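You operate a simulated robot arm through the tools that you are given. There is no shell and no other tool.

Carry out the task below with a simulated robot arm. There is one attempt and no reset: what you move stays moved.

TASK
Finish the wrap: carriage up, 1 on the HIGH counter, press the end on, carriage down again.
Fine: one turn a press, hands outside the yellow line while it turns; the blue lever presses the end on.

It is judged by the outcome, as a careful person would: the job done as asked, and still so three seconds after it is handed in. It fails if anything else is knocked over, pushed out of place, dropped, spilled or broken.

THE ROBOT
A 5-joint arm with a two-finger parallel gripper, fixed in place. Base frame: the origin is on the floor under the middle of its stand, x ahead of it, y to its left, z up; the work surface is at about z = 0.8. Readings come in m, degrees, newtons and seconds.
It reaches about 1.134 m from its shoulder. Its first joint turns from -149.0 to 149.0 degrees. Payload 1.57 kg.
The TCP is the grasp point between the finger pads, 0.03 m short of the fingertips. In the tool frame z runs along the fingers and y along their closing line. Largest opening 0.11 m; finger width 0.024, thickness 0.012; the body of the gripper, 0.048 by 0.112 m, starts 0.078 m behind the TCP.
Orientation is that of the tool frame in the base frame, as a unit quaternion [x, y, z, w]. With the fingers straight down and closing along the base's y, the tool's x points along the base's -x, its y along +y and its z along -z.

THE INTERFACE
- The arm moves only by the tool drive_tool. Its argument "steps" is a list of rows, each an object (a shift or turn left out is 0, a gripper value left out holds the last) with "hand": the opening, from 0 (shut) to 1 (fully open); "delta_pos": the shift along the base's x, y, z in m, a list of three; "turn": the turn, a rotation vector about the base's x, y, z in degrees, a list of three. In form: [{"hand": hand, "delta_pos": [dx, dy, dz], "turn": [wx, wy, wz]}, ...]. A call has 1 to 20 rows; each row shifts and turns the commanded pose from where the row before left it. A row lasts 0.2 s, in which the tool goes at most 0.05 m and 8.6 degrees; a call with a longer step from one row to the next is refused whole, and so is a gripper value outside its range. Where a pose cannot be reached the arm comes as near as it can. A force on the tool above 90 N (or 10 N above the force at the start of the call, whichever is more), or a blocked arm, ends the call early, and 0.2 s more pass. The fingers move at their own pace (about 0.153 m/s each) and stop on an object; they squeeze with about 29 N. The grip force told is the motor's: it shows also when the fingers shut on nothing. Time passes only in rows, and 0.2 s behind the last, so rows that do not move let the fingers close. The reply holds the time, the measured pose of the TCP, the force on the tool along the base axes, the opening and the grip force, in the units named above and with some noise, with the torque about the TCP (base axes, N m) and any sound that the robot's microphone picked up.
- Cameras (640 x 400 px; columns grow to the right, rows downward): "scene" is fixed at [0.2221, -0.501, 1.6015]; the picture's right is [-0.36, -0.93, 0.00], its down [-0.81, 0.31, -0.50] and it looks along [0.47, -0.18, -0.86] (base axes); focal length 230 px, centre (320, 200). "wrist" rides on the gripper at [0.07, 0.016, -0.141] in the tool frame; the picture's right is [-0.23, 0.97, 0.00], its down [-0.86, -0.20, -0.48] and it looks along [-0.47, -0.11, 0.88] (tool axes); focal length 222 px, centre (320, 200). There is no depth. A picture from a camera that has moved, and an enlarged one, comes with that camera's place and axes in the base frame and with its lens.
- camera(camera): a new picture of that camera. The clock stands still meanwhile.
- move_column(by): slides the trunk up (or, below 0, down) by that many m; the arm rides with it, the base frame stays. It gives what a move gives, with no picture.
- inspect(camera, box): a new picture of the part [left, top, right, bottom] of that camera's present view, enlarged. The clock stands still meanwhile.
- finish_job(): hands the job in; it is judged then, once.

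Places have to be worked out from the pictures, the camera data and where the tool is seen. Open the gripper and draw the arm clear of the work before you hand the job in, unless the task says otherwise.

The tools are called as a command line: name --argument value ..., lists and objects as JSON in quotes. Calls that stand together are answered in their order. drive_tool: Moves the arm, as the interface text tells. Its arguments: {"type":"object","properties":{"steps":{"type":"array","items":{"type":"object","properties":{"hand":{"type":"number"},"delta_pos":{"type":"array","items":{"type":"number"}},"turn":{"type":"array","items":{"type":"number"}}}}}},"required":["steps"]} The other tools are called the same way: move_column (by) moves the trunk up or down; camera (camera) takes a picture; inspect (camera, box) takes an enlarged picture of a part of a camera's view; finish_job () hands the job in.

At the start:

```text
time: 0.0
tcp_pos: [0.5863, -0.3458, 1.148]
orientation: [0.0, 1.0, 0.0, -0.001]
ft_force: [-0.5, 0.0, 0.7]
moment: [0.0, -0.02, -0.02]
width: 0.11
grip_force: 0.0
trunk travel left (down, up): [-0.88, 0.09]
```

scene: 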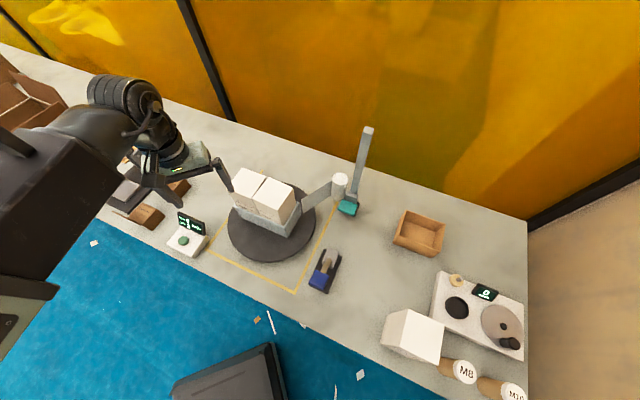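
wrist: 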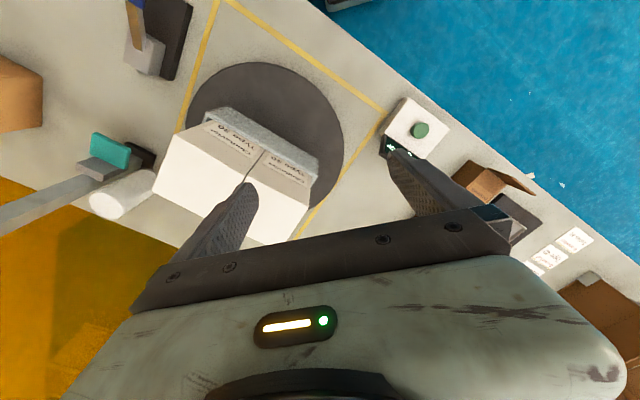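

The pictures show a turntable with boxes, a mast with a teal carriage, a button box with a display, and a blue lever. I'll enlarge the parts first to understand them.

inspect --camera "scene" --box '[160, 120, 400, 300]'

inspect --camera "scene" --box '[150, 190, 250, 270]'

inspect --camera "scene" --box '[290, 110, 410, 310]'

inspect --camera "wrist" --box '[0, 0, 340, 220]'

inspect --camera "wrist" --box '[330, 60, 640, 320]'

inspect --camera "scene" --box '[370, 190, 540, 400]'

```text
2.22 times, centred on (280, 210) of scene
camera zoom: at [0.2221, -0.501, 1.6015], right [-0.36, -0.93, 0.0], down [-0.81, 0.31, -0.5], along [0.47, -0.18, -0.86], focal length 512 px, centre (409, 178)
```

zoom: 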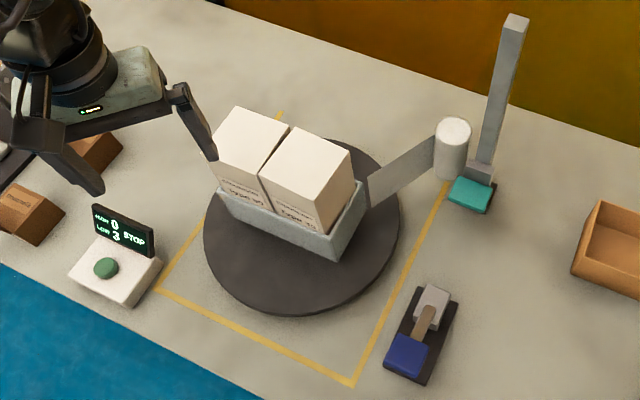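

```text
5.00 times, centred on (200, 230) of scene
camera zoom: at [0.2221, -0.501, 1.6015], right [-0.36, -0.93, 0.0], down [-0.81, 0.31, -0.5], along [0.47, -0.18, -0.86], focal length 1152 px, centre (920, 50)
```

zoom: 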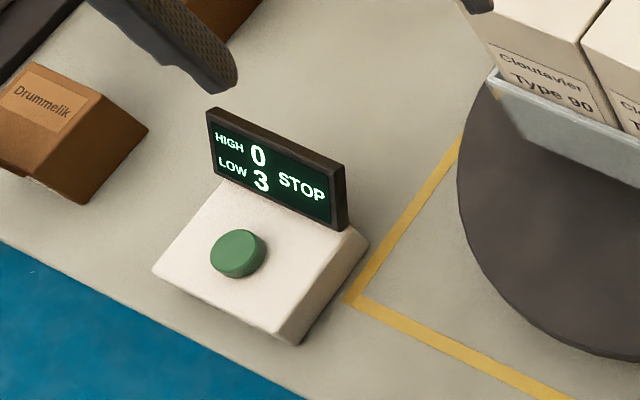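

```text
2.00 times, centred on (350, 210) of scene
camera zoom: at [0.2221, -0.501, 1.6015], right [-0.36, -0.93, 0.0], down [-0.81, 0.31, -0.5], along [0.47, -0.18, -0.86], focal length 461 px, centre (260, 180)
```

zoom: 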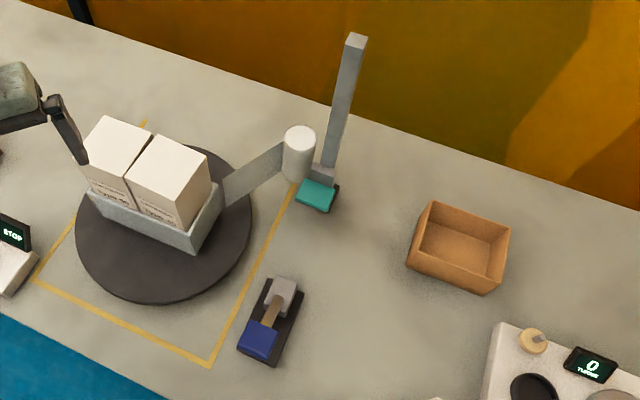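

```text
1.82 times, centred on (170, 110) of wrist
camera zoom: at [0.5158, -0.3281, 1.2878], right [0.23, 0.97, 0.0], down [0.86, -0.2, 0.48], along [0.47, -0.11, -0.88], focal length 404 px, centre (593, 364)
```

zoom: 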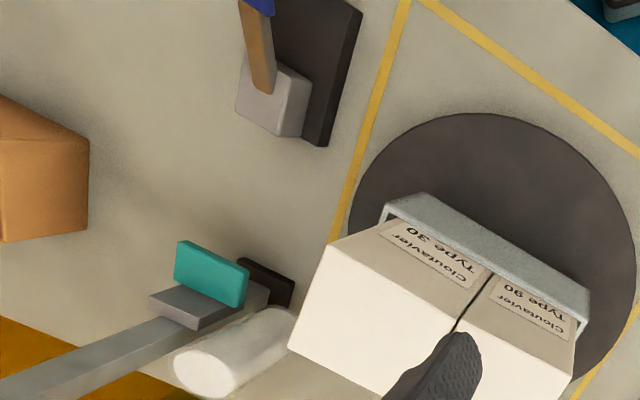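

```text
1.54 times, centred on (485, 190) of wrist
camera zoom: at [0.5158, -0.3281, 1.2878], right [0.23, 0.97, 0.0], down [0.86, -0.2, 0.48], along [0.47, -0.11, -0.88], focal length 342 px, centre (66, 215)
```

zoom: 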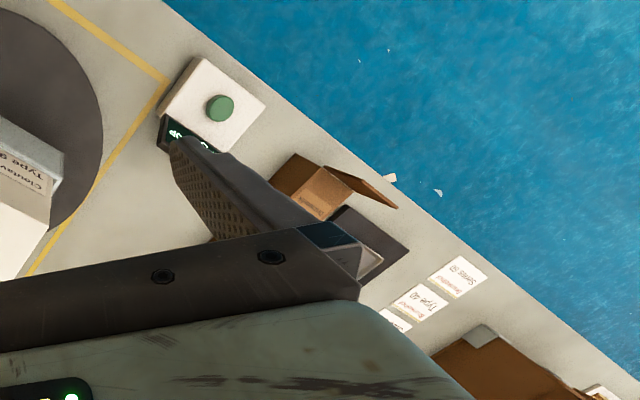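

```text
1.90 times, centred on (455, 295) of scene
camera zoom: at [0.2221, -0.501, 1.6015], right [-0.36, -0.93, 0.0], down [-0.81, 0.31, -0.5], along [0.47, -0.18, -0.86], focal length 439 px, centre (63, 19)
```

zoom: 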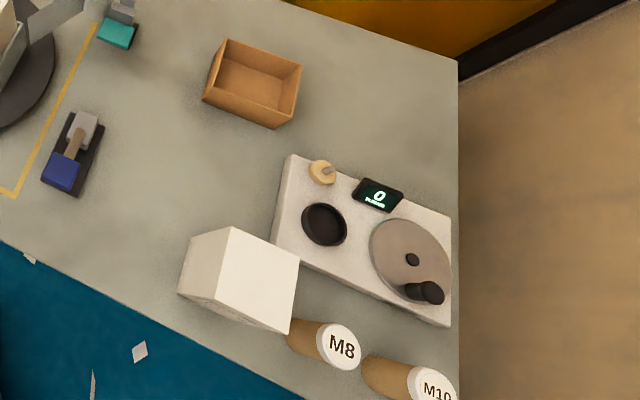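

HIGH reads 0, LOW 3 and the status is STOP. The green button is near (0.645, -0.167, 0.855). The teal carriage tab is near (0.546, -0.741, 0.873), on a grey mast whose top is near z=1.2. I'll move the hand over, staying high, so the wrist camera gets a close view of the carriage.

drive_tool --steps '[{"delta_pos": [-0.02, -0.03, 0.01]}, {"delta_pos": [-0.02, -0.03, 0.01]}, {"delta_pos": [-0.02, -0.03, 0]}, {"delta_pos": [-0.02, -0.03, 0]}, {"delta_pos": [-0.02, -0.03, 0]}, {"delta_pos": [-0.02, -0.03, 0]}, {"delta_pos": [-0.02, -0.03, 0]}, {"delta_pos": [-0.02, -0.03, 0]}, {"delta_pos": [0, -0.03, 0]}]'

```text
time: 2.0
tcp_pos: [0.4253, -0.6166, 1.1465]
orientation: [0.001, 1.0, 0.0, 0.0]
ft_force: [0.4, -0.2, 1.1]
moment: [0.01, 0.05, -0.01]
width: 0.1099
grip_force: 0.0
out of reach, approached as far as the arm can: row 1, 2
trunk travel left (down, up): [-0.88, 0.09]
```

The hand is now at (0.425, -0.617, 1.147). I'll look at the carriage from here.

camera --camera "wrist"

camera --camera "scene"

```text
taken
camera wrist: at [0.355, -0.599, 1.2876], right [0.23, 0.97, 0.0], down [0.86, -0.2, 0.48], along [0.47, -0.11, -0.88], focal length 222 px, centre (320, 200)
```

wrist: 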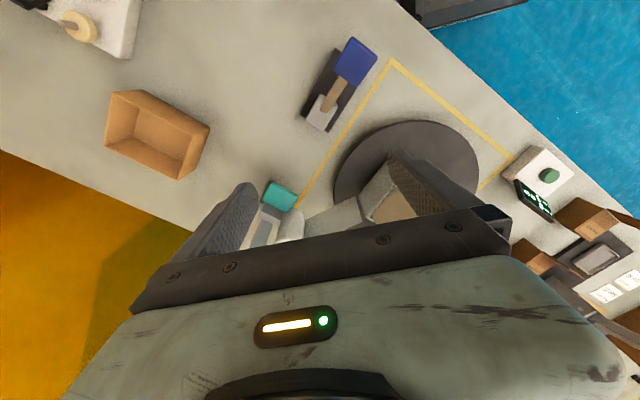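

```text
taken
```

scene: 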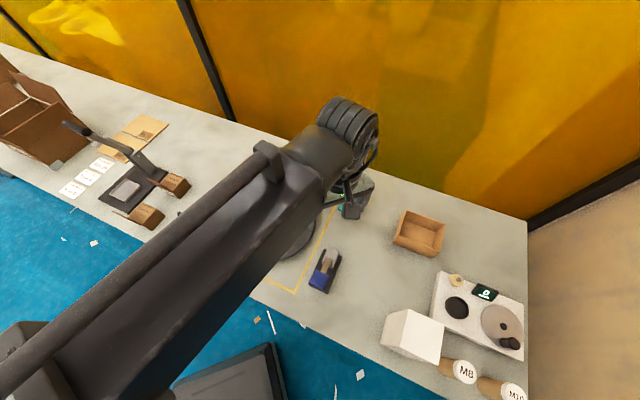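

inspect --camera "wrist" --box '[220, 150, 400, 260]'

inspect --camera "wrist" --box '[280, 20, 420, 150]'

```text
3.56 times, centred on (310, 205) of wrist
camera zoom: at [0.355, -0.599, 1.2876], right [0.23, 0.97, 0.0], down [0.86, -0.2, 0.48], along [0.47, -0.11, -0.88], focal length 790 px, centre (356, 182)
```

zoom: 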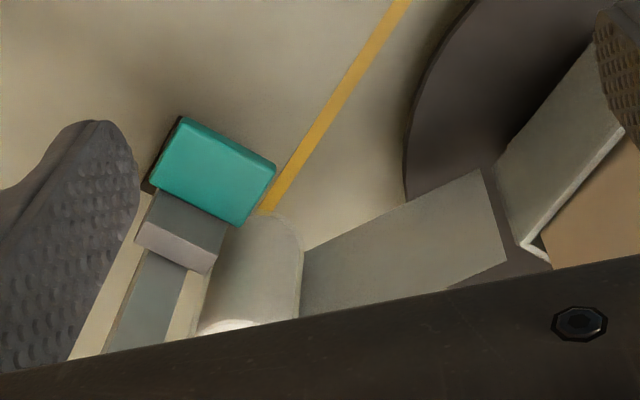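

```text
3.08 times, centred on (350, 85) of wrist
camera zoom: at [0.355, -0.599, 1.2876], right [0.23, 0.97, 0.0], down [0.86, -0.2, 0.48], along [0.47, -0.11, -0.88], focal length 684 px, centre (228, 554)
```

zoom: 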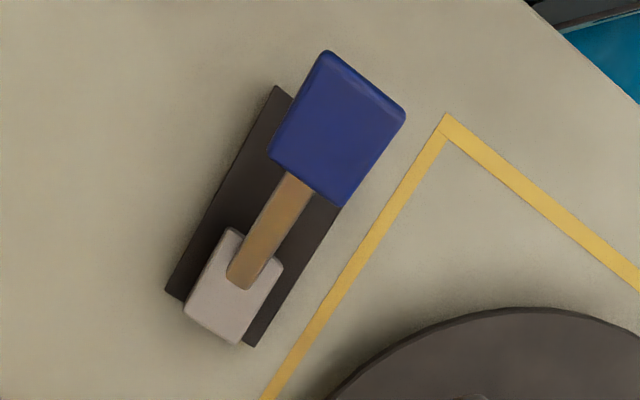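

The tab is a flat teal plate about 60 x 48 mm, with its top near z≈0.88. It sticks out towards the robot from the mast, turned about 45°. I'll roll the hand by -45° so the fingers close along the plate's long side, then move part way over it while staying high.

drive_tool --steps '[{"turn": [0, 0, -7.5]}, {"turn": [0, 0, -7.5]}, {"turn": [0, 0, -7.5]}, {"turn": [0, 0, -7.5]}, {"turn": [0, 0, -7.5]}, {"turn": [0, 0, -7.5]}, {"delta_pos": [0.02, -0.02, -0.01]}, {"delta_pos": [0.02, -0.02, -0.01]}, {"delta_pos": [0.02, -0.02, -0.01]}]'

camera --camera "wrist"

camera --camera "scene"

```text
time: 4.0
tcp_pos: [0.4859, -0.6757, 1.1472]
orientation: [0.383, 0.924, 0.0, 0.0]
ft_force: [-0.2, -0.2, 0.1]
moment: [-0.01, -0.01, -0.03]
width: 0.1104
grip_force: 0.1
out of reach, approached as far as the arm can: row 7, 8, 9
trunk travel left (down, up): [-0.88, 0.09]
```

```text
taken
camera wrist: at [0.4474, -0.6144, 1.2876], right [0.85, 0.53, 0.0], down [0.46, -0.75, 0.48], along [0.25, -0.41, -0.88], focal length 222 px, centre (320, 200)
```

wrist: 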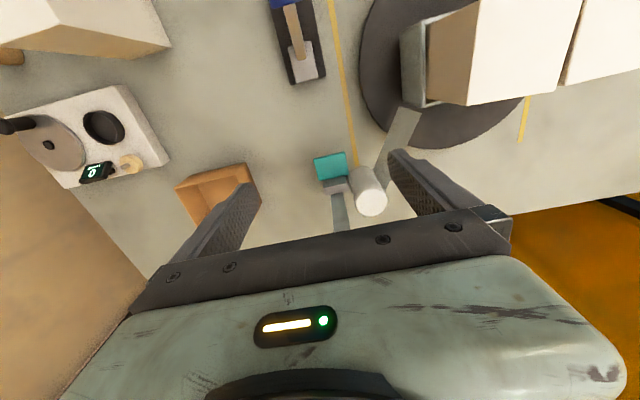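

```text
taken
```

scene: 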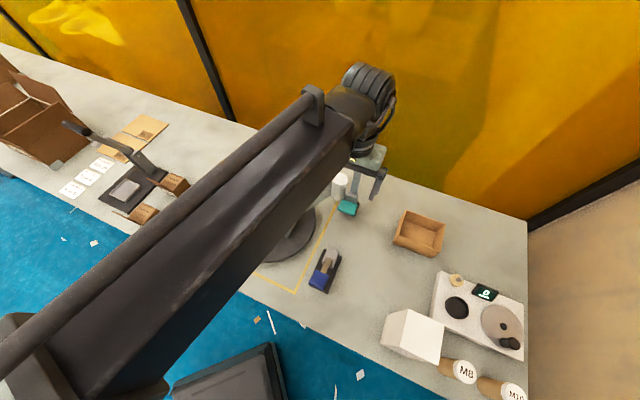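

Height steps have no effect here (z stays at 1.147), so height seems to come only from the trunk column. I'll enlarge the wrist view of the carriage to fix its position.

inspect --camera "wrist" --box '[270, 120, 430, 240]'

inspect --camera "wrist" --box '[240, 0, 400, 120]'

inspect --camera "scene" --box '[300, 140, 420, 230]'

```text
3.33 times, centred on (350, 180) of wrist
camera zoom: at [0.4474, -0.6144, 1.2876], right [0.85, 0.53, 0.0], down [0.46, -0.75, 0.48], along [0.25, -0.41, -0.88], focal length 740 px, centre (220, 267)
```

zoom: 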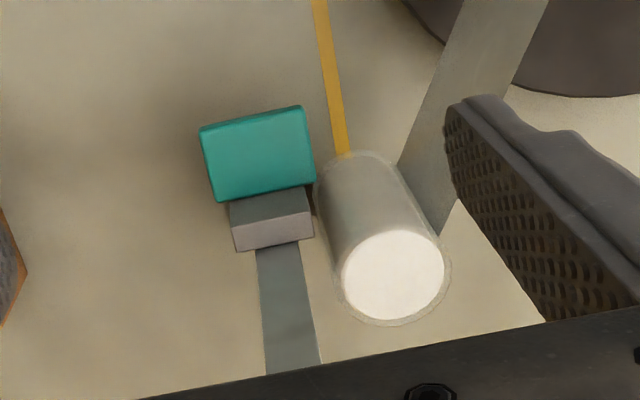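

```text
3.33 times, centred on (320, 60) of wrist
camera zoom: at [0.4474, -0.6144, 1.2876], right [0.85, 0.53, 0.0], down [0.46, -0.75, 0.48], along [0.25, -0.41, -0.88], focal length 740 px, centre (320, 667)
```

zoom: 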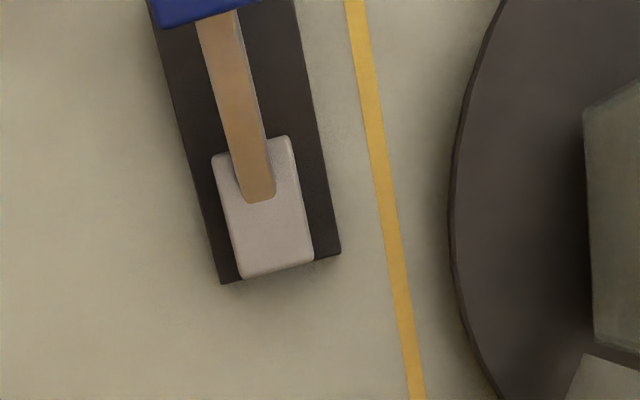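

```text
4.44 times, centred on (360, 185) of scene
camera zoom: at [0.2221, -0.501, 1.6015], right [-0.36, -0.93, 0.0], down [-0.81, 0.31, -0.5], along [0.47, -0.18, -0.86], focal length 1024 px, centre (142, 267)
```

zoom: 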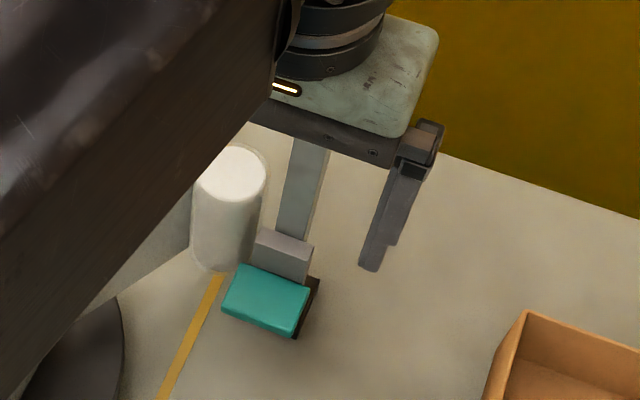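

The tab centre comes out at about (0.546, -0.729), with the mast only about 5 cm beyond it. Before lowering, I'll check the wrist and forearm shape to see whether they would clear the mast top.

inspect --camera "scene" --box '[240, 40, 440, 220]'

inspect --camera "scene" --box '[0, 60, 400, 400]'

```text
2.22 times, centred on (340, 130) of scene
camera zoom: at [0.2221, -0.501, 1.6015], right [-0.36, -0.93, 0.0], down [-0.81, 0.31, -0.5], along [0.47, -0.18, -0.86], focal length 512 px, centre (276, 356)
```

zoom: 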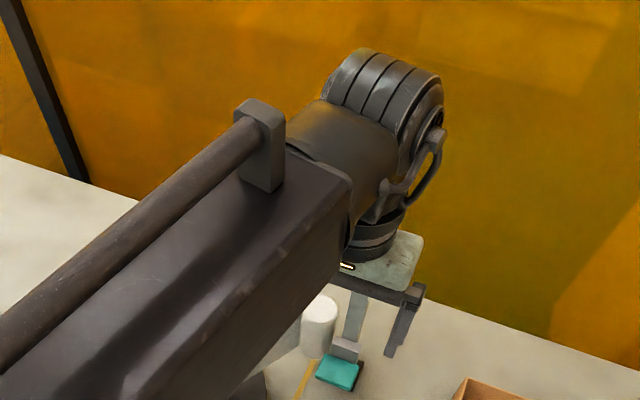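

```text
1.18 times, centred on (200, 230) of scene
camera zoom: at [0.2221, -0.501, 1.6015], right [-0.36, -0.93, 0.0], down [-0.81, 0.31, -0.5], along [0.47, -0.18, -0.86], focal length 271 px, centre (461, 165)
```

zoom: 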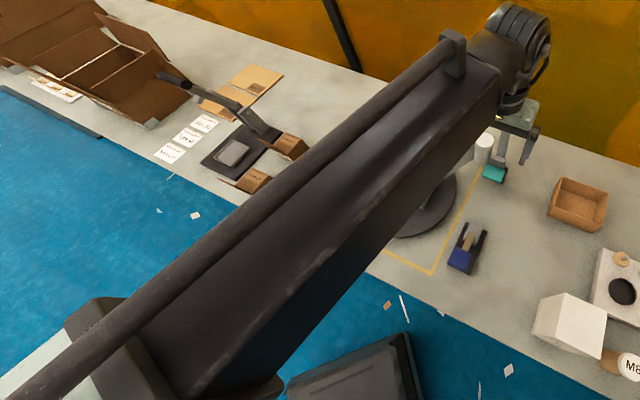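

The arm is a telescoping boom with a pitch joint about 0.25 m above the TCP, and height comes only from the column. Pointing straight down at tab height would put that joint right beside the mast. I'll test tilting the fingers outward by about 24° here in the clear, which would keep the wrist further back.

drive_tool --steps '[{"turn": [-6.5, -4.67, 0], "delta_pos": [0, 0, 0.0024]}, {"turn": [-6.5, -4.67, 0], "delta_pos": [0, 0, 0.0073]}, {"turn": [-6.5, -4.67, 0], "delta_pos": [0, 0, 0.0119]}, {}]'

```text
time: 5.0
tcp_pos: [0.4872, -0.6748, 1.1667]
orientation: [0.374, 0.904, -0.108, 0.177]
ft_force: [-0.3, 0.5, 0.0]
moment: [0.02, 0.0, -0.01]
width: 0.1102
grip_force: 0.1
trunk travel left (down, up): [-0.88, 0.09]
```

The tilt works: the TCP is at (0.487, -0.675, 1.167) with the fingers leaning 24° outward. I'll narrow the fingers to about 0.09 m, go above the outer half of the tab at about (0.535, -0.718), then bring the column down part way and look.

drive_tool --steps '[{"hand": 0.82, "delta_pos": [0.024, -0.0215, 0]}, {"delta_pos": [0.024, -0.0215, 0]}, {}]'

move_column --by -0.15

camera --camera "wrist"

inspect --camera "scene" --box '[280, 120, 420, 230]'

```text
time: 5.8
tcp_pos: [0.5333, -0.7208, 1.1668]
orientation: [0.374, 0.904, -0.11, 0.178]
ft_force: [-0.1, 0.0, -0.1]
moment: [0.0, -0.02, 0.0]
width: 0.0902
grip_force: 0.0
trunk travel left (down, up): [-0.88, 0.09]
```

```text
time: 7.5
tcp_pos: [0.5331, -0.7191, 1.0172]
orientation: [0.373, 0.904, -0.11, 0.177]
ft_force: [-0.3, -1.0, 0.3]
moment: [-0.03, 0.03, 0.02]
width: 0.0903
grip_force: 0.1
trunk travel left (down, up): [-0.73, 0.24]
```

```text
taken
camera wrist: at [0.464, -0.6167, 1.1171], right [0.85, 0.53, 0.03], down [0.31, -0.53, 0.79], along [0.44, -0.66, -0.61], focal length 222 px, centre (320, 200)
```

wrist: 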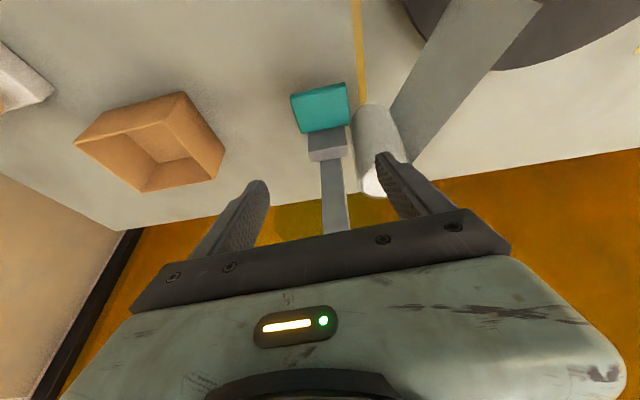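

```text
3.64 times, centred on (350, 175) of scene
camera zoom: at [0.2221, -0.501, 1.6015], right [-0.36, -0.93, 0.0], down [-0.81, 0.31, -0.5], along [0.47, -0.18, -0.86], focal length 838 px, centre (211, 291)
```

zoom: 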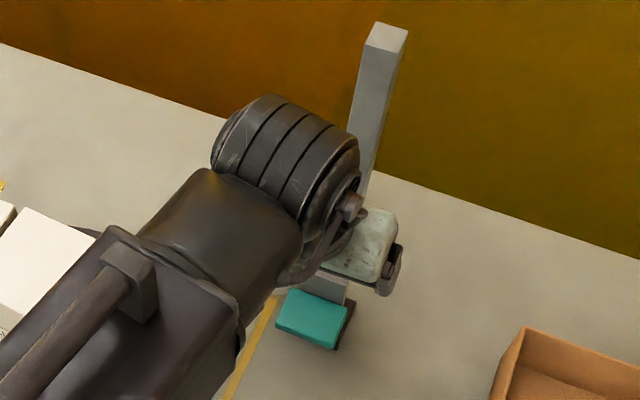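

The descent is clear so far. I'll enlarge the wrist view to refine the tab's position and thickness.

inspect --camera "wrist" --box '[260, 60, 440, 200]'

```text
2.86 times, centred on (350, 130) of wrist
camera zoom: at [0.464, -0.6167, 1.1171], right [0.85, 0.53, 0.03], down [0.31, -0.53, 0.79], along [0.44, -0.66, -0.61], focal length 635 px, centre (234, 400)
```

zoom: 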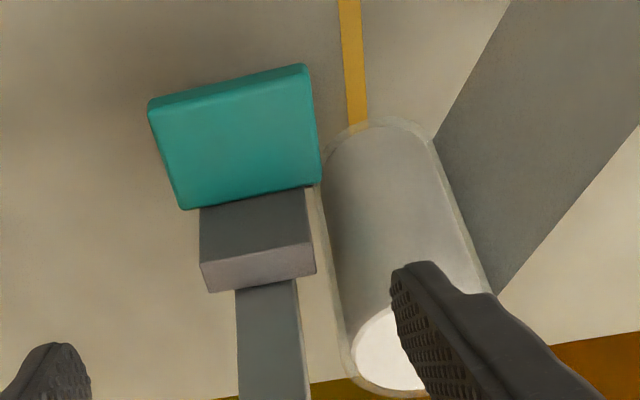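

Comparing views, the tab's top is at z≈0.896, centred near (0.542, -0.7255), so the TCP is well placed. I'll lower the column 0.12 so the pads straddle the plate, then check before closing.

move_column --by -0.12

camera --camera "wrist"

inspect --camera "scene" --box '[280, 120, 420, 230]'

```text
time: 9.1
tcp_pos: [0.5322, -0.7198, 0.8983]
orientation: [0.374, 0.904, -0.109, 0.178]
ft_force: [0.0, 0.1, 0.1]
moment: [-0.01, -0.02, 0.0]
width: 0.0901
grip_force: 0.0
trunk travel left (down, up): [-0.61, 0.36]
```

```text
taken
camera wrist: at [0.464, -0.6167, 0.9971], right [0.85, 0.53, 0.03], down [0.31, -0.53, 0.79], along [0.44, -0.66, -0.61], focal length 222 px, centre (320, 200)
```

wrist: 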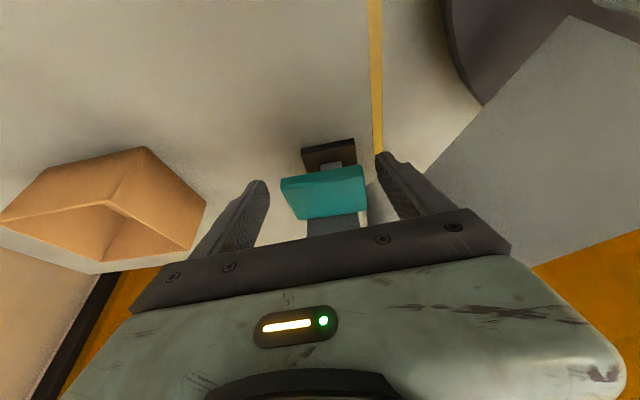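

```text
3.64 times, centred on (350, 175) of scene
camera zoom: at [0.2221, -0.501, 1.6015], right [-0.36, -0.93, 0.0], down [-0.81, 0.31, -0.5], along [0.47, -0.18, -0.86], focal length 838 px, centre (211, 291)
```

zoom: 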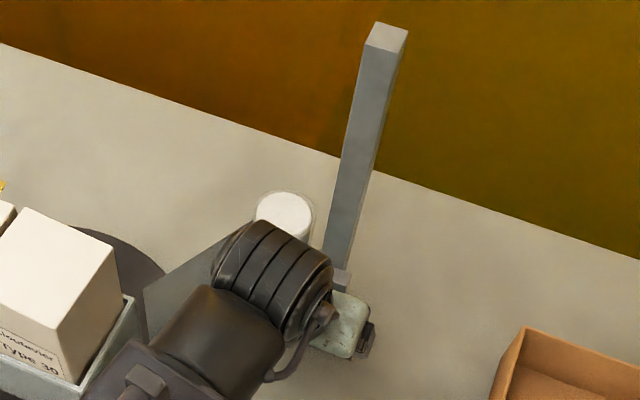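

The fingers are on both sides of the tab. I'll zoom in to check their depth relative to the plate.

inspect --camera "wrist" --box '[220, 110, 450, 260]'

```text
2.67 times, centred on (335, 185) of wrist
camera zoom: at [0.464, -0.6167, 0.9971], right [0.85, 0.53, 0.03], down [0.31, -0.53, 0.79], along [0.44, -0.66, -0.61], focal length 592 px, centre (280, 240)
```

zoom: 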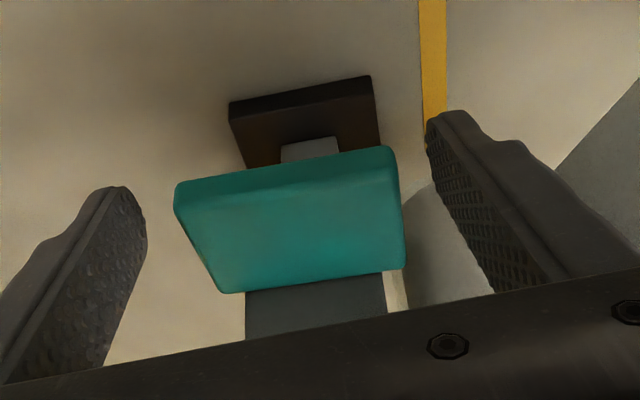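

The pads straddle the plate at the right depth. I'll shift about 2.5 mm sideways to centre on it and close.

drive_tool --steps '[{"delta_pos": [0.0018, 0.0018, 0]}, {"hand": 0.6}, {"hand": 0.45}, {"hand": 0.3}, {"hand": 0.3}]'

```text
time: 10.2
tcp_pos: [0.5351, -0.718, 0.8977]
orientation: [0.374, 0.903, -0.11, 0.178]
ft_force: [2.4, 4.6, -2.5]
moment: [0.51, -0.48, 1.4]
width: 0.0604
grip_force: 44.7
trunk travel left (down, up): [-0.61, 0.36]
```

The plate is gripped at a width of 0.060 with only small side forces. I'll lift a short way first to feel the load.

move_column --by 0.04

inspect --camera "scene" --box '[280, 120, 420, 230]'

camera --camera "wrist"

```text
time: 11.1
tcp_pos: [0.5333, -0.7179, 0.9376]
orientation: [0.374, 0.903, -0.11, 0.177]
ft_force: [4.7, 6.8, 0.5]
moment: [1.05, 0.45, 1.31]
width: 0.0603
grip_force: 44.7
trunk travel left (down, up): [-0.65, 0.32]
```

```text
3.64 times, centred on (350, 175) of scene
camera zoom: at [0.2221, -0.501, 1.6015], right [-0.36, -0.93, 0.0], down [-0.81, 0.31, -0.5], along [0.47, -0.18, -0.86], focal length 838 px, centre (211, 291)
```

zoom: 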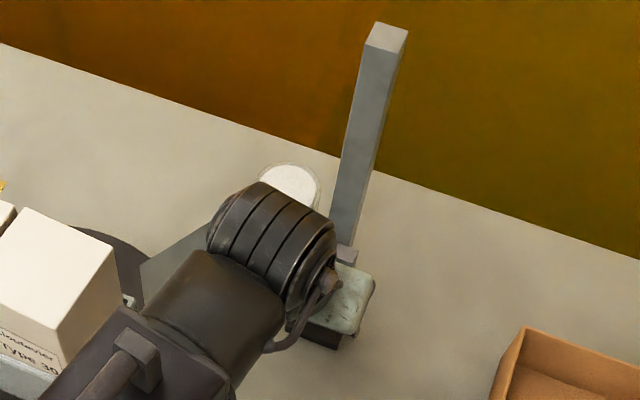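

```text
taken
camera wrist: at [0.4658, -0.6145, 1.0374], right [0.85, 0.53, 0.03], down [0.31, -0.52, 0.79], along [0.44, -0.66, -0.61], focal length 222 px, centre (320, 200)
```

wrist: 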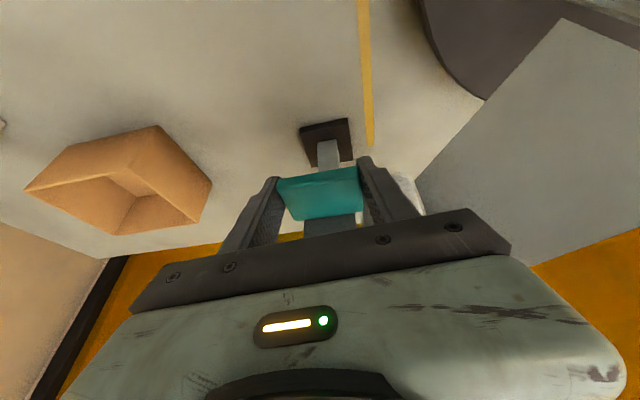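

The carriage rises with the hand, with almost no vertical load, so friction seems to hold it. I'll continue up in steps and watch the force for a stop.

move_column --by 0.06

inspect --camera "scene" --box '[280, 120, 420, 230]'

```text
time: 12.1
tcp_pos: [0.5363, -0.7184, 0.996]
orientation: [0.373, 0.904, -0.11, 0.177]
ft_force: [11.1, 3.6, -16.4]
moment: [1.09, 0.49, 1.44]
width: 0.06
grip_force: 45.5
trunk travel left (down, up): [-0.71, 0.26]
```

```text
3.64 times, centred on (350, 175) of scene
camera zoom: at [0.2221, -0.501, 1.6015], right [-0.36, -0.93, 0.0], down [-0.81, 0.31, -0.5], along [0.47, -0.18, -0.86], focal length 838 px, centre (211, 291)
```

zoom: 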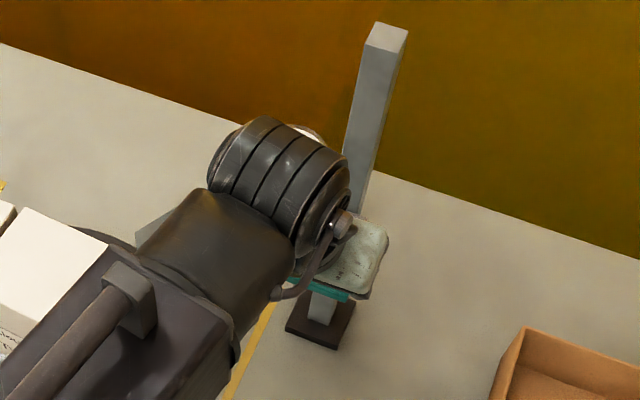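

The tool now feels 16 N downward at z=0.996, so this may be the upper stop. I'll check whether the tab slipped in the grip.

camera --camera "wrist"

inspect --camera "wrist" --box '[220, 110, 450, 260]'

inspect --camera "scene" --box '[150, 190, 250, 270]'

```text
taken
camera wrist: at [0.4678, -0.6158, 1.0956], right [0.85, 0.53, 0.03], down [0.31, -0.53, 0.79], along [0.44, -0.66, -0.61], focal length 222 px, centre (320, 200)
```

wrist: 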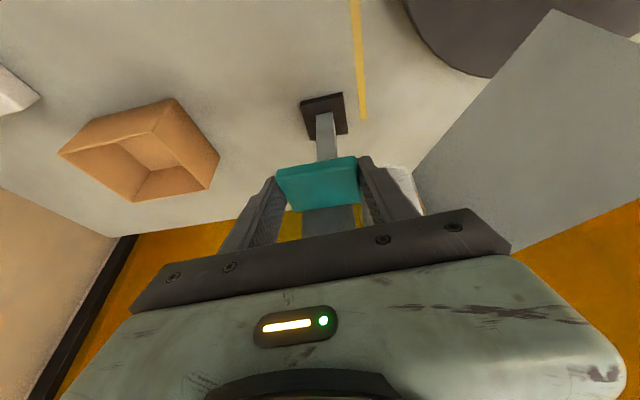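

```text
2.67 times, centred on (335, 185) of wrist
camera zoom: at [0.4678, -0.6158, 1.0956], right [0.85, 0.53, 0.03], down [0.31, -0.53, 0.79], along [0.44, -0.66, -0.61], focal length 592 px, centre (280, 240)
```

zoom: 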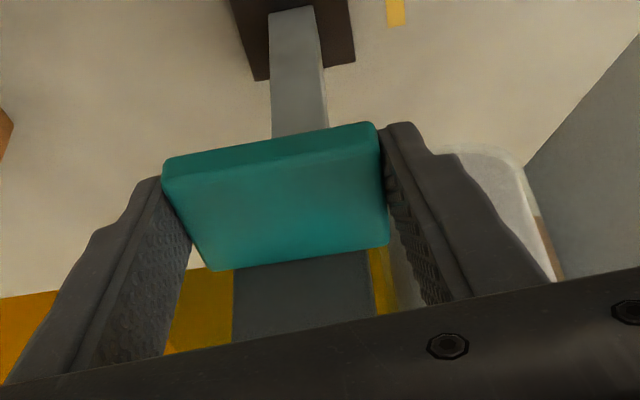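

```text
5.00 times, centred on (200, 230) of scene
camera zoom: at [0.2221, -0.501, 1.6015], right [-0.36, -0.93, 0.0], down [-0.81, 0.31, -0.5], along [0.47, -0.18, -0.86], focal length 1152 px, centre (920, 50)
```

zoom: 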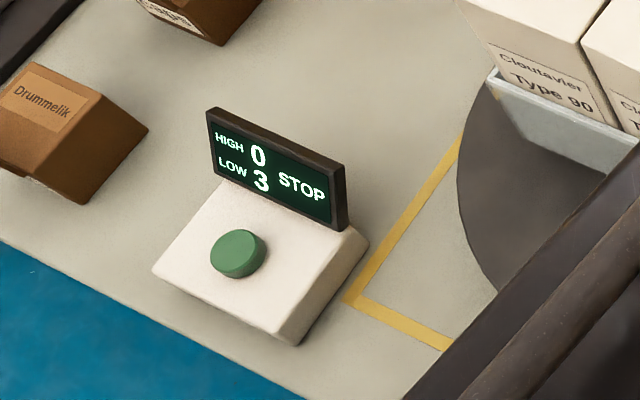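

The tab seems to have slid a few millimetres down in the fingers, which suggests the carriage met its stop after about 0.09 m. I'll go up another 1 cm to confirm this by force and picture.

move_column --by 0.01

inspect --camera "wrist" --box '[220, 110, 450, 260]'

```text
time: 12.7
tcp_pos: [0.537, -0.718, 1.0063]
orientation: [0.374, 0.904, -0.11, 0.178]
ft_force: [15.5, 5.7, -17.4]
moment: [1.18, -0.05, 0.42]
width: 0.0599
grip_force: 45.1
trunk travel left (down, up): [-0.72, 0.25]
```

```text
2.67 times, centred on (335, 185) of wrist
camera zoom: at [0.4684, -0.6154, 1.1057], right [0.85, 0.53, 0.03], down [0.31, -0.53, 0.79], along [0.44, -0.66, -0.61], focal length 592 px, centre (280, 240)
```

zoom: 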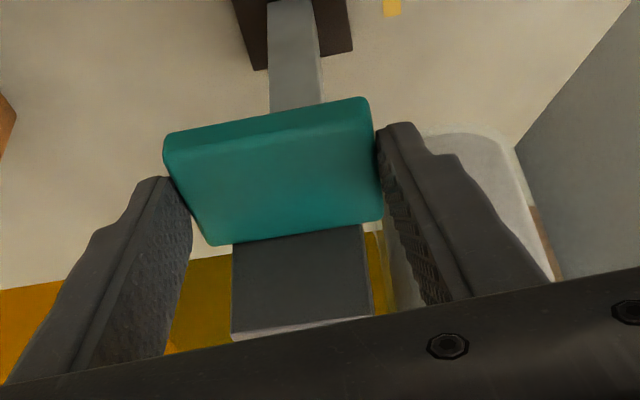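

The carriage hasn't moved for the last centimetre and the fingers slide over the tab at a steady 17 N. So it is at its upper stop, about 0.09 m up, with the tab top at z≈0.985. It showed no weight on the way, so I'll ease the grip just slightly and check that it stays up.

drive_tool --steps '[{"hand": 0.58}, {"hand": 0.62}, {"hand": 0.62}]'

inspect --camera "wrist" --box '[220, 110, 450, 260]'

```text
time: 13.5
tcp_pos: [0.5334, -0.7187, 1.0069]
orientation: [0.374, 0.904, -0.11, 0.178]
ft_force: [-0.3, -1.3, 0.3]
moment: [-0.01, 0.02, -0.01]
width: 0.0682
grip_force: 0.0
trunk travel left (down, up): [-0.72, 0.25]
```

```text
2.67 times, centred on (335, 185) of wrist
camera zoom: at [0.4649, -0.6152, 1.1071], right [0.85, 0.53, 0.03], down [0.31, -0.53, 0.79], along [0.44, -0.66, -0.61], focal length 592 px, centre (280, 240)
```

zoom: 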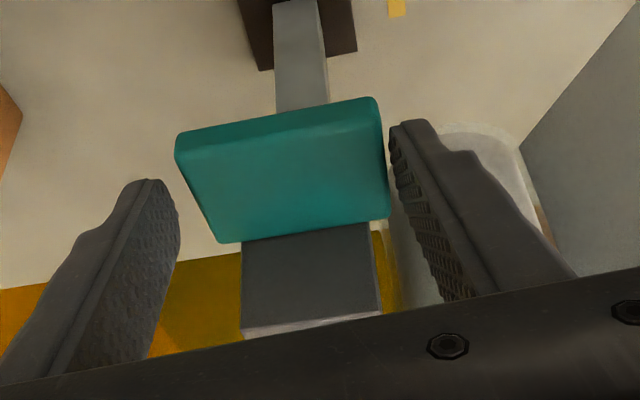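

The carriage stays up with the fingers off it. I'll open a little more, raise the column so the hand clears the roll and mast, and confirm the carriage position.

drive_tool --steps '[{"hand": 0.8}, {"hand": 0.8}]'

move_column --by 0.17

camera --camera "wrist"

```text
time: 14.1
tcp_pos: [0.535, -0.7177, 1.0083]
orientation: [0.374, 0.904, -0.11, 0.176]
ft_force: [-1.0, -0.3, 0.1]
moment: [-0.02, -0.01, 0.01]
width: 0.088
grip_force: 0.0
trunk travel left (down, up): [-0.72, 0.25]
```

```text
time: 16.0
tcp_pos: [0.5338, -0.7177, 1.178]
orientation: [0.374, 0.904, -0.109, 0.177]
ft_force: [-0.1, 0.3, 0.5]
moment: [0.01, -0.01, 0.0]
width: 0.0881
grip_force: 0.0
trunk travel left (down, up): [-0.89, 0.08]
```

```text
taken
camera wrist: at [0.4651, -0.6152, 1.277], right [0.85, 0.53, 0.03], down [0.31, -0.53, 0.79], along [0.44, -0.66, -0.61], focal length 222 px, centre (320, 200)
```

wrist: 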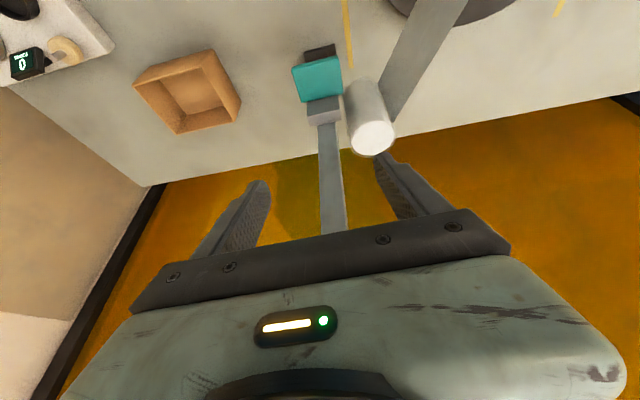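

The carriage is holding up. I'll draw back from the mast and bring the tool back to straight down.

drive_tool --steps '[{"hand": 0.5, "delta_pos": [-0.024, 0.0325, 0]}, {"delta_pos": [-0.012, 0.016, -0.0119], "turn": [6.5, 4.67, 0]}, {"delta_pos": [-0.012, 0.016, -0.0073], "turn": [6.5, 4.67, 0]}, {"delta_pos": [-0.012, 0.016, -0.0024], "turn": [6.5, 4.67, 0]}, {"hand": 0.0}, {}]'

```text
time: 17.4
tcp_pos: [0.4758, -0.6373, 1.1575]
orientation: [0.383, 0.924, 0.0, 0.0]
ft_force: [0.2, -0.2, 0.4]
moment: [0.02, 0.0, -0.02]
width: 0.0
grip_force: 21.6
trunk travel left (down, up): [-0.89, 0.08]
```

The hand is straight down and clear. I'll swing over the boxes at height to the button, turning the roll by -90° so the wide side of the gripper stays parallel to the yellow line.

drive_tool --steps '[{"delta_pos": [0.014, 0.039, 0], "turn": [0, 0, -7.5]}, {"delta_pos": [0.014, 0.039, 0], "turn": [0, 0, -7.5]}, {"delta_pos": [0.014, 0.039, 0], "turn": [0, 0, -7.5]}, {"delta_pos": [0.014, 0.039, 0], "turn": [0, 0, -7.5]}, {"delta_pos": [0.014, 0.039, 0], "turn": [0, 0, -7.5]}, {"delta_pos": [0.014, 0.039, 0], "turn": [0, 0, -7.5]}, {"delta_pos": [0.014, 0.039, 0], "turn": [0, 0, -7.5]}, {"delta_pos": [0.014, 0.039, 0], "turn": [0, 0, -7.5]}, {"delta_pos": [0.014, 0.039, 0], "turn": [0, 0, -7.5]}, {"delta_pos": [0.014, 0.039, 0], "turn": [0, 0, -7.5]}, {"delta_pos": [0.014, 0.039, 0], "turn": [0, 0, -7.5]}, {"delta_pos": [0.014, 0.041, 0], "turn": [0, 0, -7.5]}, {}]'

camera --camera "wrist"

camera --camera "scene"

```text
time: 20.2
tcp_pos: [0.6437, -0.1681, 1.1569]
orientation: [0.924, 0.382, 0.0, 0.0]
ft_force: [0.1, 0.3, 0.9]
moment: [-0.01, -0.01, 0.01]
width: 0.0
grip_force: 20.9
trunk travel left (down, up): [-0.89, 0.08]
```

```text
taken
camera wrist: at [0.7043, -0.1292, 1.2977], right [0.53, -0.85, 0.0], down [-0.75, -0.46, 0.48], along [-0.41, -0.25, -0.88], focal length 222 px, centre (320, 200)
```

wrist: 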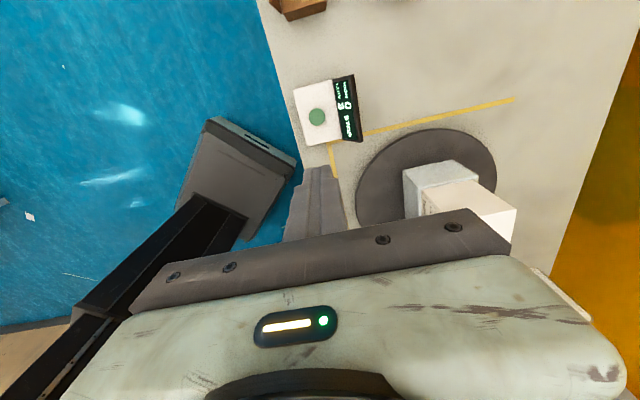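

```text
taken
```

scene: 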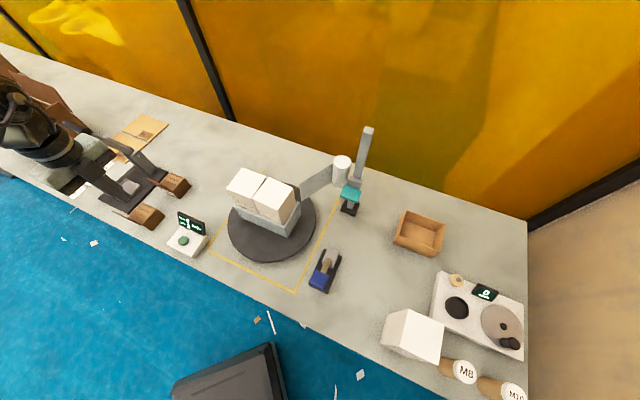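

The carriage is still up. I'll zoom in on the button from this angle to pin down its place and height.

inspect --camera "wrist" --box '[270, 50, 390, 150]'

inspect --camera "scene" --box '[150, 190, 250, 270]'

inspect --camera "scene" --box '[200, 120, 400, 300]'

```text
4.00 times, centred on (330, 100) of wrist
camera zoom: at [0.7043, -0.1292, 1.2977], right [0.53, -0.85, 0.0], down [-0.75, -0.46, 0.48], along [-0.41, -0.25, -0.88], focal length 888 px, centre (280, 600)
```

zoom: 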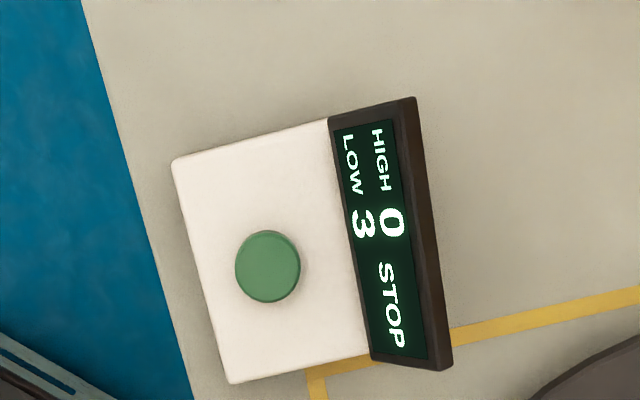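

```text
5.00 times, centred on (200, 230) of scene
camera zoom: at [0.2221, -0.501, 1.6015], right [-0.36, -0.93, 0.0], down [-0.81, 0.31, -0.5], along [0.47, -0.18, -0.86], focal length 1152 px, centre (920, 50)
```

zoom: 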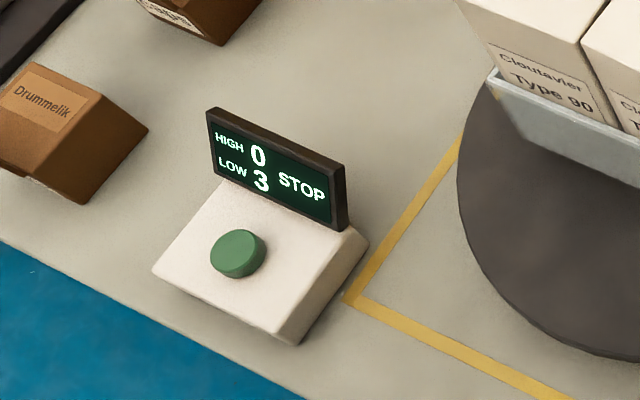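

```text
2.22 times, centred on (300, 210) of scene
camera zoom: at [0.2221, -0.501, 1.6015], right [-0.36, -0.93, 0.0], down [-0.81, 0.31, -0.5], along [0.47, -0.18, -0.86], focal length 512 px, centre (364, 178)
```

zoom: 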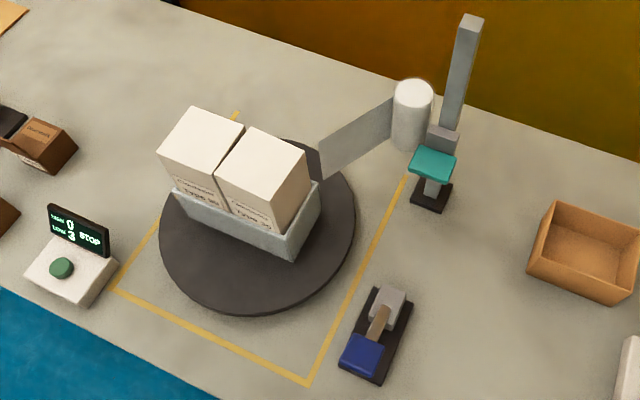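

The button centre is at about (0.648, -0.159), with its top near z≈0.842. I'll shift over it and lower the column until the fingertips are about 3 cm above it.

drive_tool --steps '[{"delta_pos": [0.0045, 0.0085, 0]}, {}]'

move_column --by -0.255

camera --camera "wrist"

inspect --camera "scene" --box '[130, 170, 250, 270]'

```text
time: 20.8
tcp_pos: [0.6478, -0.1614, 1.1571]
orientation: [0.924, 0.383, -0.001, 0.0]
ft_force: [-0.3, 0.6, 0.1]
moment: [0.0, 0.01, -0.01]
width: 0.0
grip_force: 21.2
trunk travel left (down, up): [-0.89, 0.08]
```

```text
time: 23.4
tcp_pos: [0.6484, -0.1604, 0.9026]
orientation: [0.924, 0.383, -0.001, 0.0]
ft_force: [-0.3, -0.7, -0.4]
moment: [-0.03, 0.03, -0.01]
width: 0.0
grip_force: 21.1
trunk travel left (down, up): [-0.635, 0.335]
```

```text
taken
camera wrist: at [0.708, -0.1224, 1.0427], right [0.53, -0.85, 0.0], down [-0.75, -0.46, 0.48], along [-0.41, -0.25, -0.88], focal length 222 px, centre (320, 200)
```

wrist: 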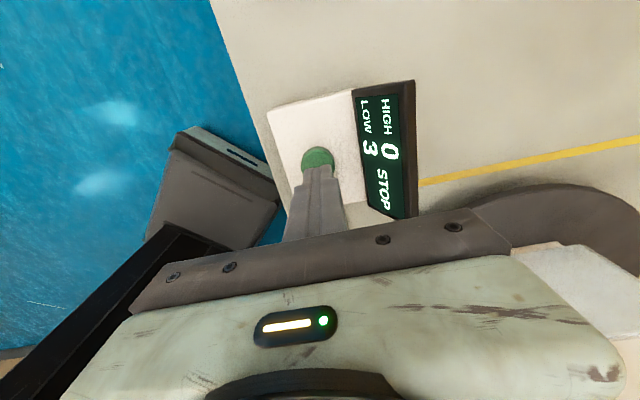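

```text
4.00 times, centred on (190, 220) of scene
camera zoom: at [0.2221, -0.501, 1.6015], right [-0.36, -0.93, 0.0], down [-0.81, 0.31, -0.5], along [0.47, -0.18, -0.86], focal length 922 px, centre (840, 120)
```

zoom: 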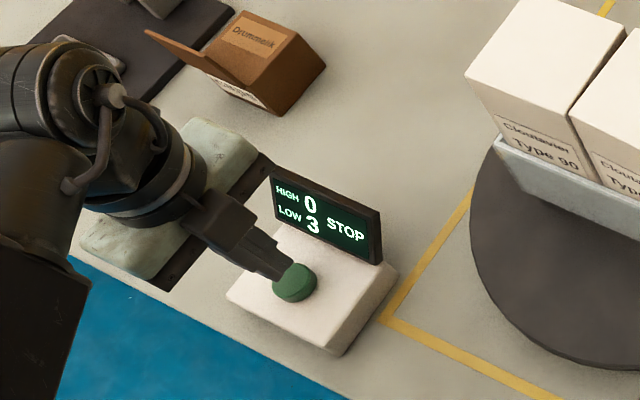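

The fingertips are lined up over the button. I'll come down in small steps until I feel it.

move_column --by -0.022

inspect --camera "scene" --box '[150, 190, 250, 270]'

```text
time: 24.1
tcp_pos: [0.6479, -0.1612, 0.8812]
orientation: [0.924, 0.383, -0.001, 0.001]
ft_force: [-0.3, -0.4, 0.6]
moment: [0.01, 0.0, 0.0]
width: 0.0
grip_force: 21.3
trunk travel left (down, up): [-0.613, 0.357]
```

```text
5.00 times, centred on (200, 230) of scene
camera zoom: at [0.2221, -0.501, 1.6015], right [-0.36, -0.93, 0.0], down [-0.81, 0.31, -0.5], along [0.47, -0.18, -0.86], focal length 1152 px, centre (920, 50)
```

zoom: 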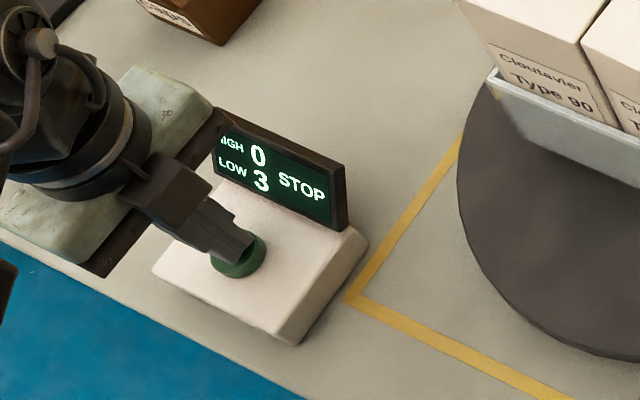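

The tips are now just above the button, with no force yet. I'll step down 6 mm.

move_column --by -0.006

inspect --camera "scene" --box '[150, 190, 250, 270]'

```text
time: 24.6
tcp_pos: [0.6471, -0.1611, 0.8736]
orientation: [0.924, 0.382, -0.001, 0.0]
ft_force: [0.3, -1.2, 2.2]
moment: [-0.03, -0.01, 0.01]
width: 0.0
grip_force: 20.9
trunk travel left (down, up): [-0.607, 0.363]
heard: click
```

```text
5.00 times, centred on (200, 230) of scene
camera zoom: at [0.2221, -0.501, 1.6015], right [-0.36, -0.93, 0.0], down [-0.81, 0.31, -0.5], along [0.47, -0.18, -0.86], focal length 1152 px, centre (920, 50)
```

zoom: 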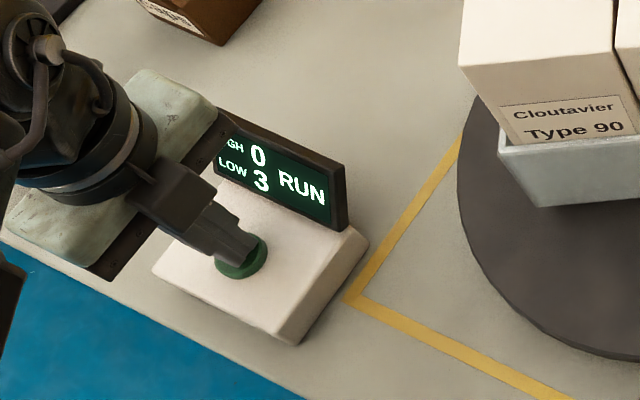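

The button clicked and the display shows RUN, so the table is turning. I'll lift off the button straight up, staying outside the line, and wait.

move_column --by 0.03

inspect --camera "scene" --box '[130, 120, 410, 300]'

```text
time: 25.4
tcp_pos: [0.6482, -0.1608, 0.9046]
orientation: [0.924, 0.383, -0.001, 0.0]
ft_force: [0.1, 0.0, 0.2]
moment: [0.01, 0.01, 0.04]
width: 0.0003
grip_force: 21.6
trunk travel left (down, up): [-0.637, 0.333]
```

```text
2.22 times, centred on (270, 210) of scene
camera zoom: at [0.2221, -0.501, 1.6015], right [-0.36, -0.93, 0.0], down [-0.81, 0.31, -0.5], along [0.47, -0.18, -0.86], focal length 512 px, centre (431, 178)
```

zoom: 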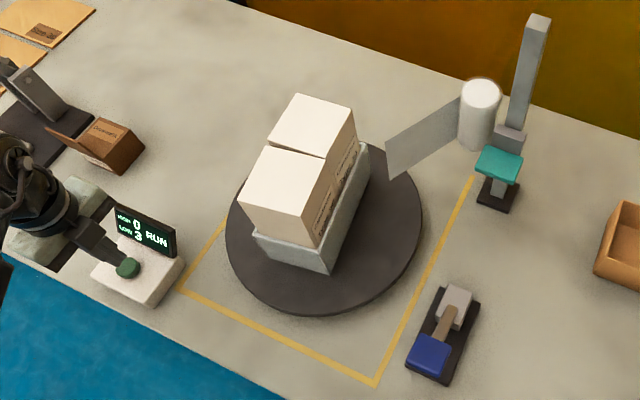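

The table is turning and the hand is off the button and outside the line. I'll hold still until the turn ends.

drive_tool --steps '[{}, {}, {}, {}, {}, {}, {}, {}, {}, {}, {}, {}, {}, {}, {}]'

inspect --camera "scene" --box '[130, 120, 410, 300]'

```text
time: 28.6
tcp_pos: [0.6488, -0.1601, 0.9036]
orientation: [0.924, 0.382, -0.001, 0.001]
ft_force: [0.1, 0.3, -0.3]
moment: [-0.01, -0.02, 0.01]
width: 0.0
grip_force: 21.3
trunk travel left (down, up): [-0.637, 0.333]
```

```text
2.22 times, centred on (270, 210) of scene
camera zoom: at [0.2221, -0.501, 1.6015], right [-0.36, -0.93, 0.0], down [-0.81, 0.31, -0.5], along [0.47, -0.18, -0.86], focal length 512 px, centre (431, 178)
```

zoom: 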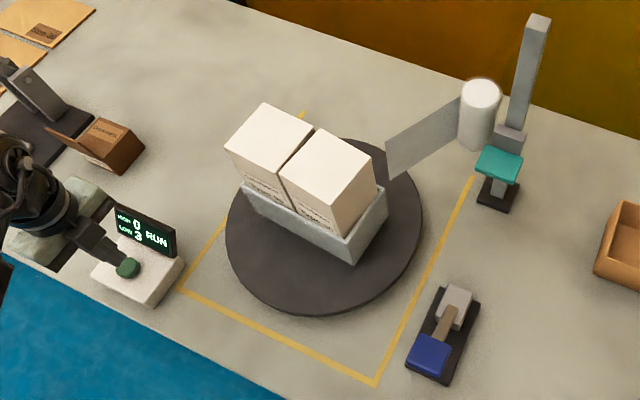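

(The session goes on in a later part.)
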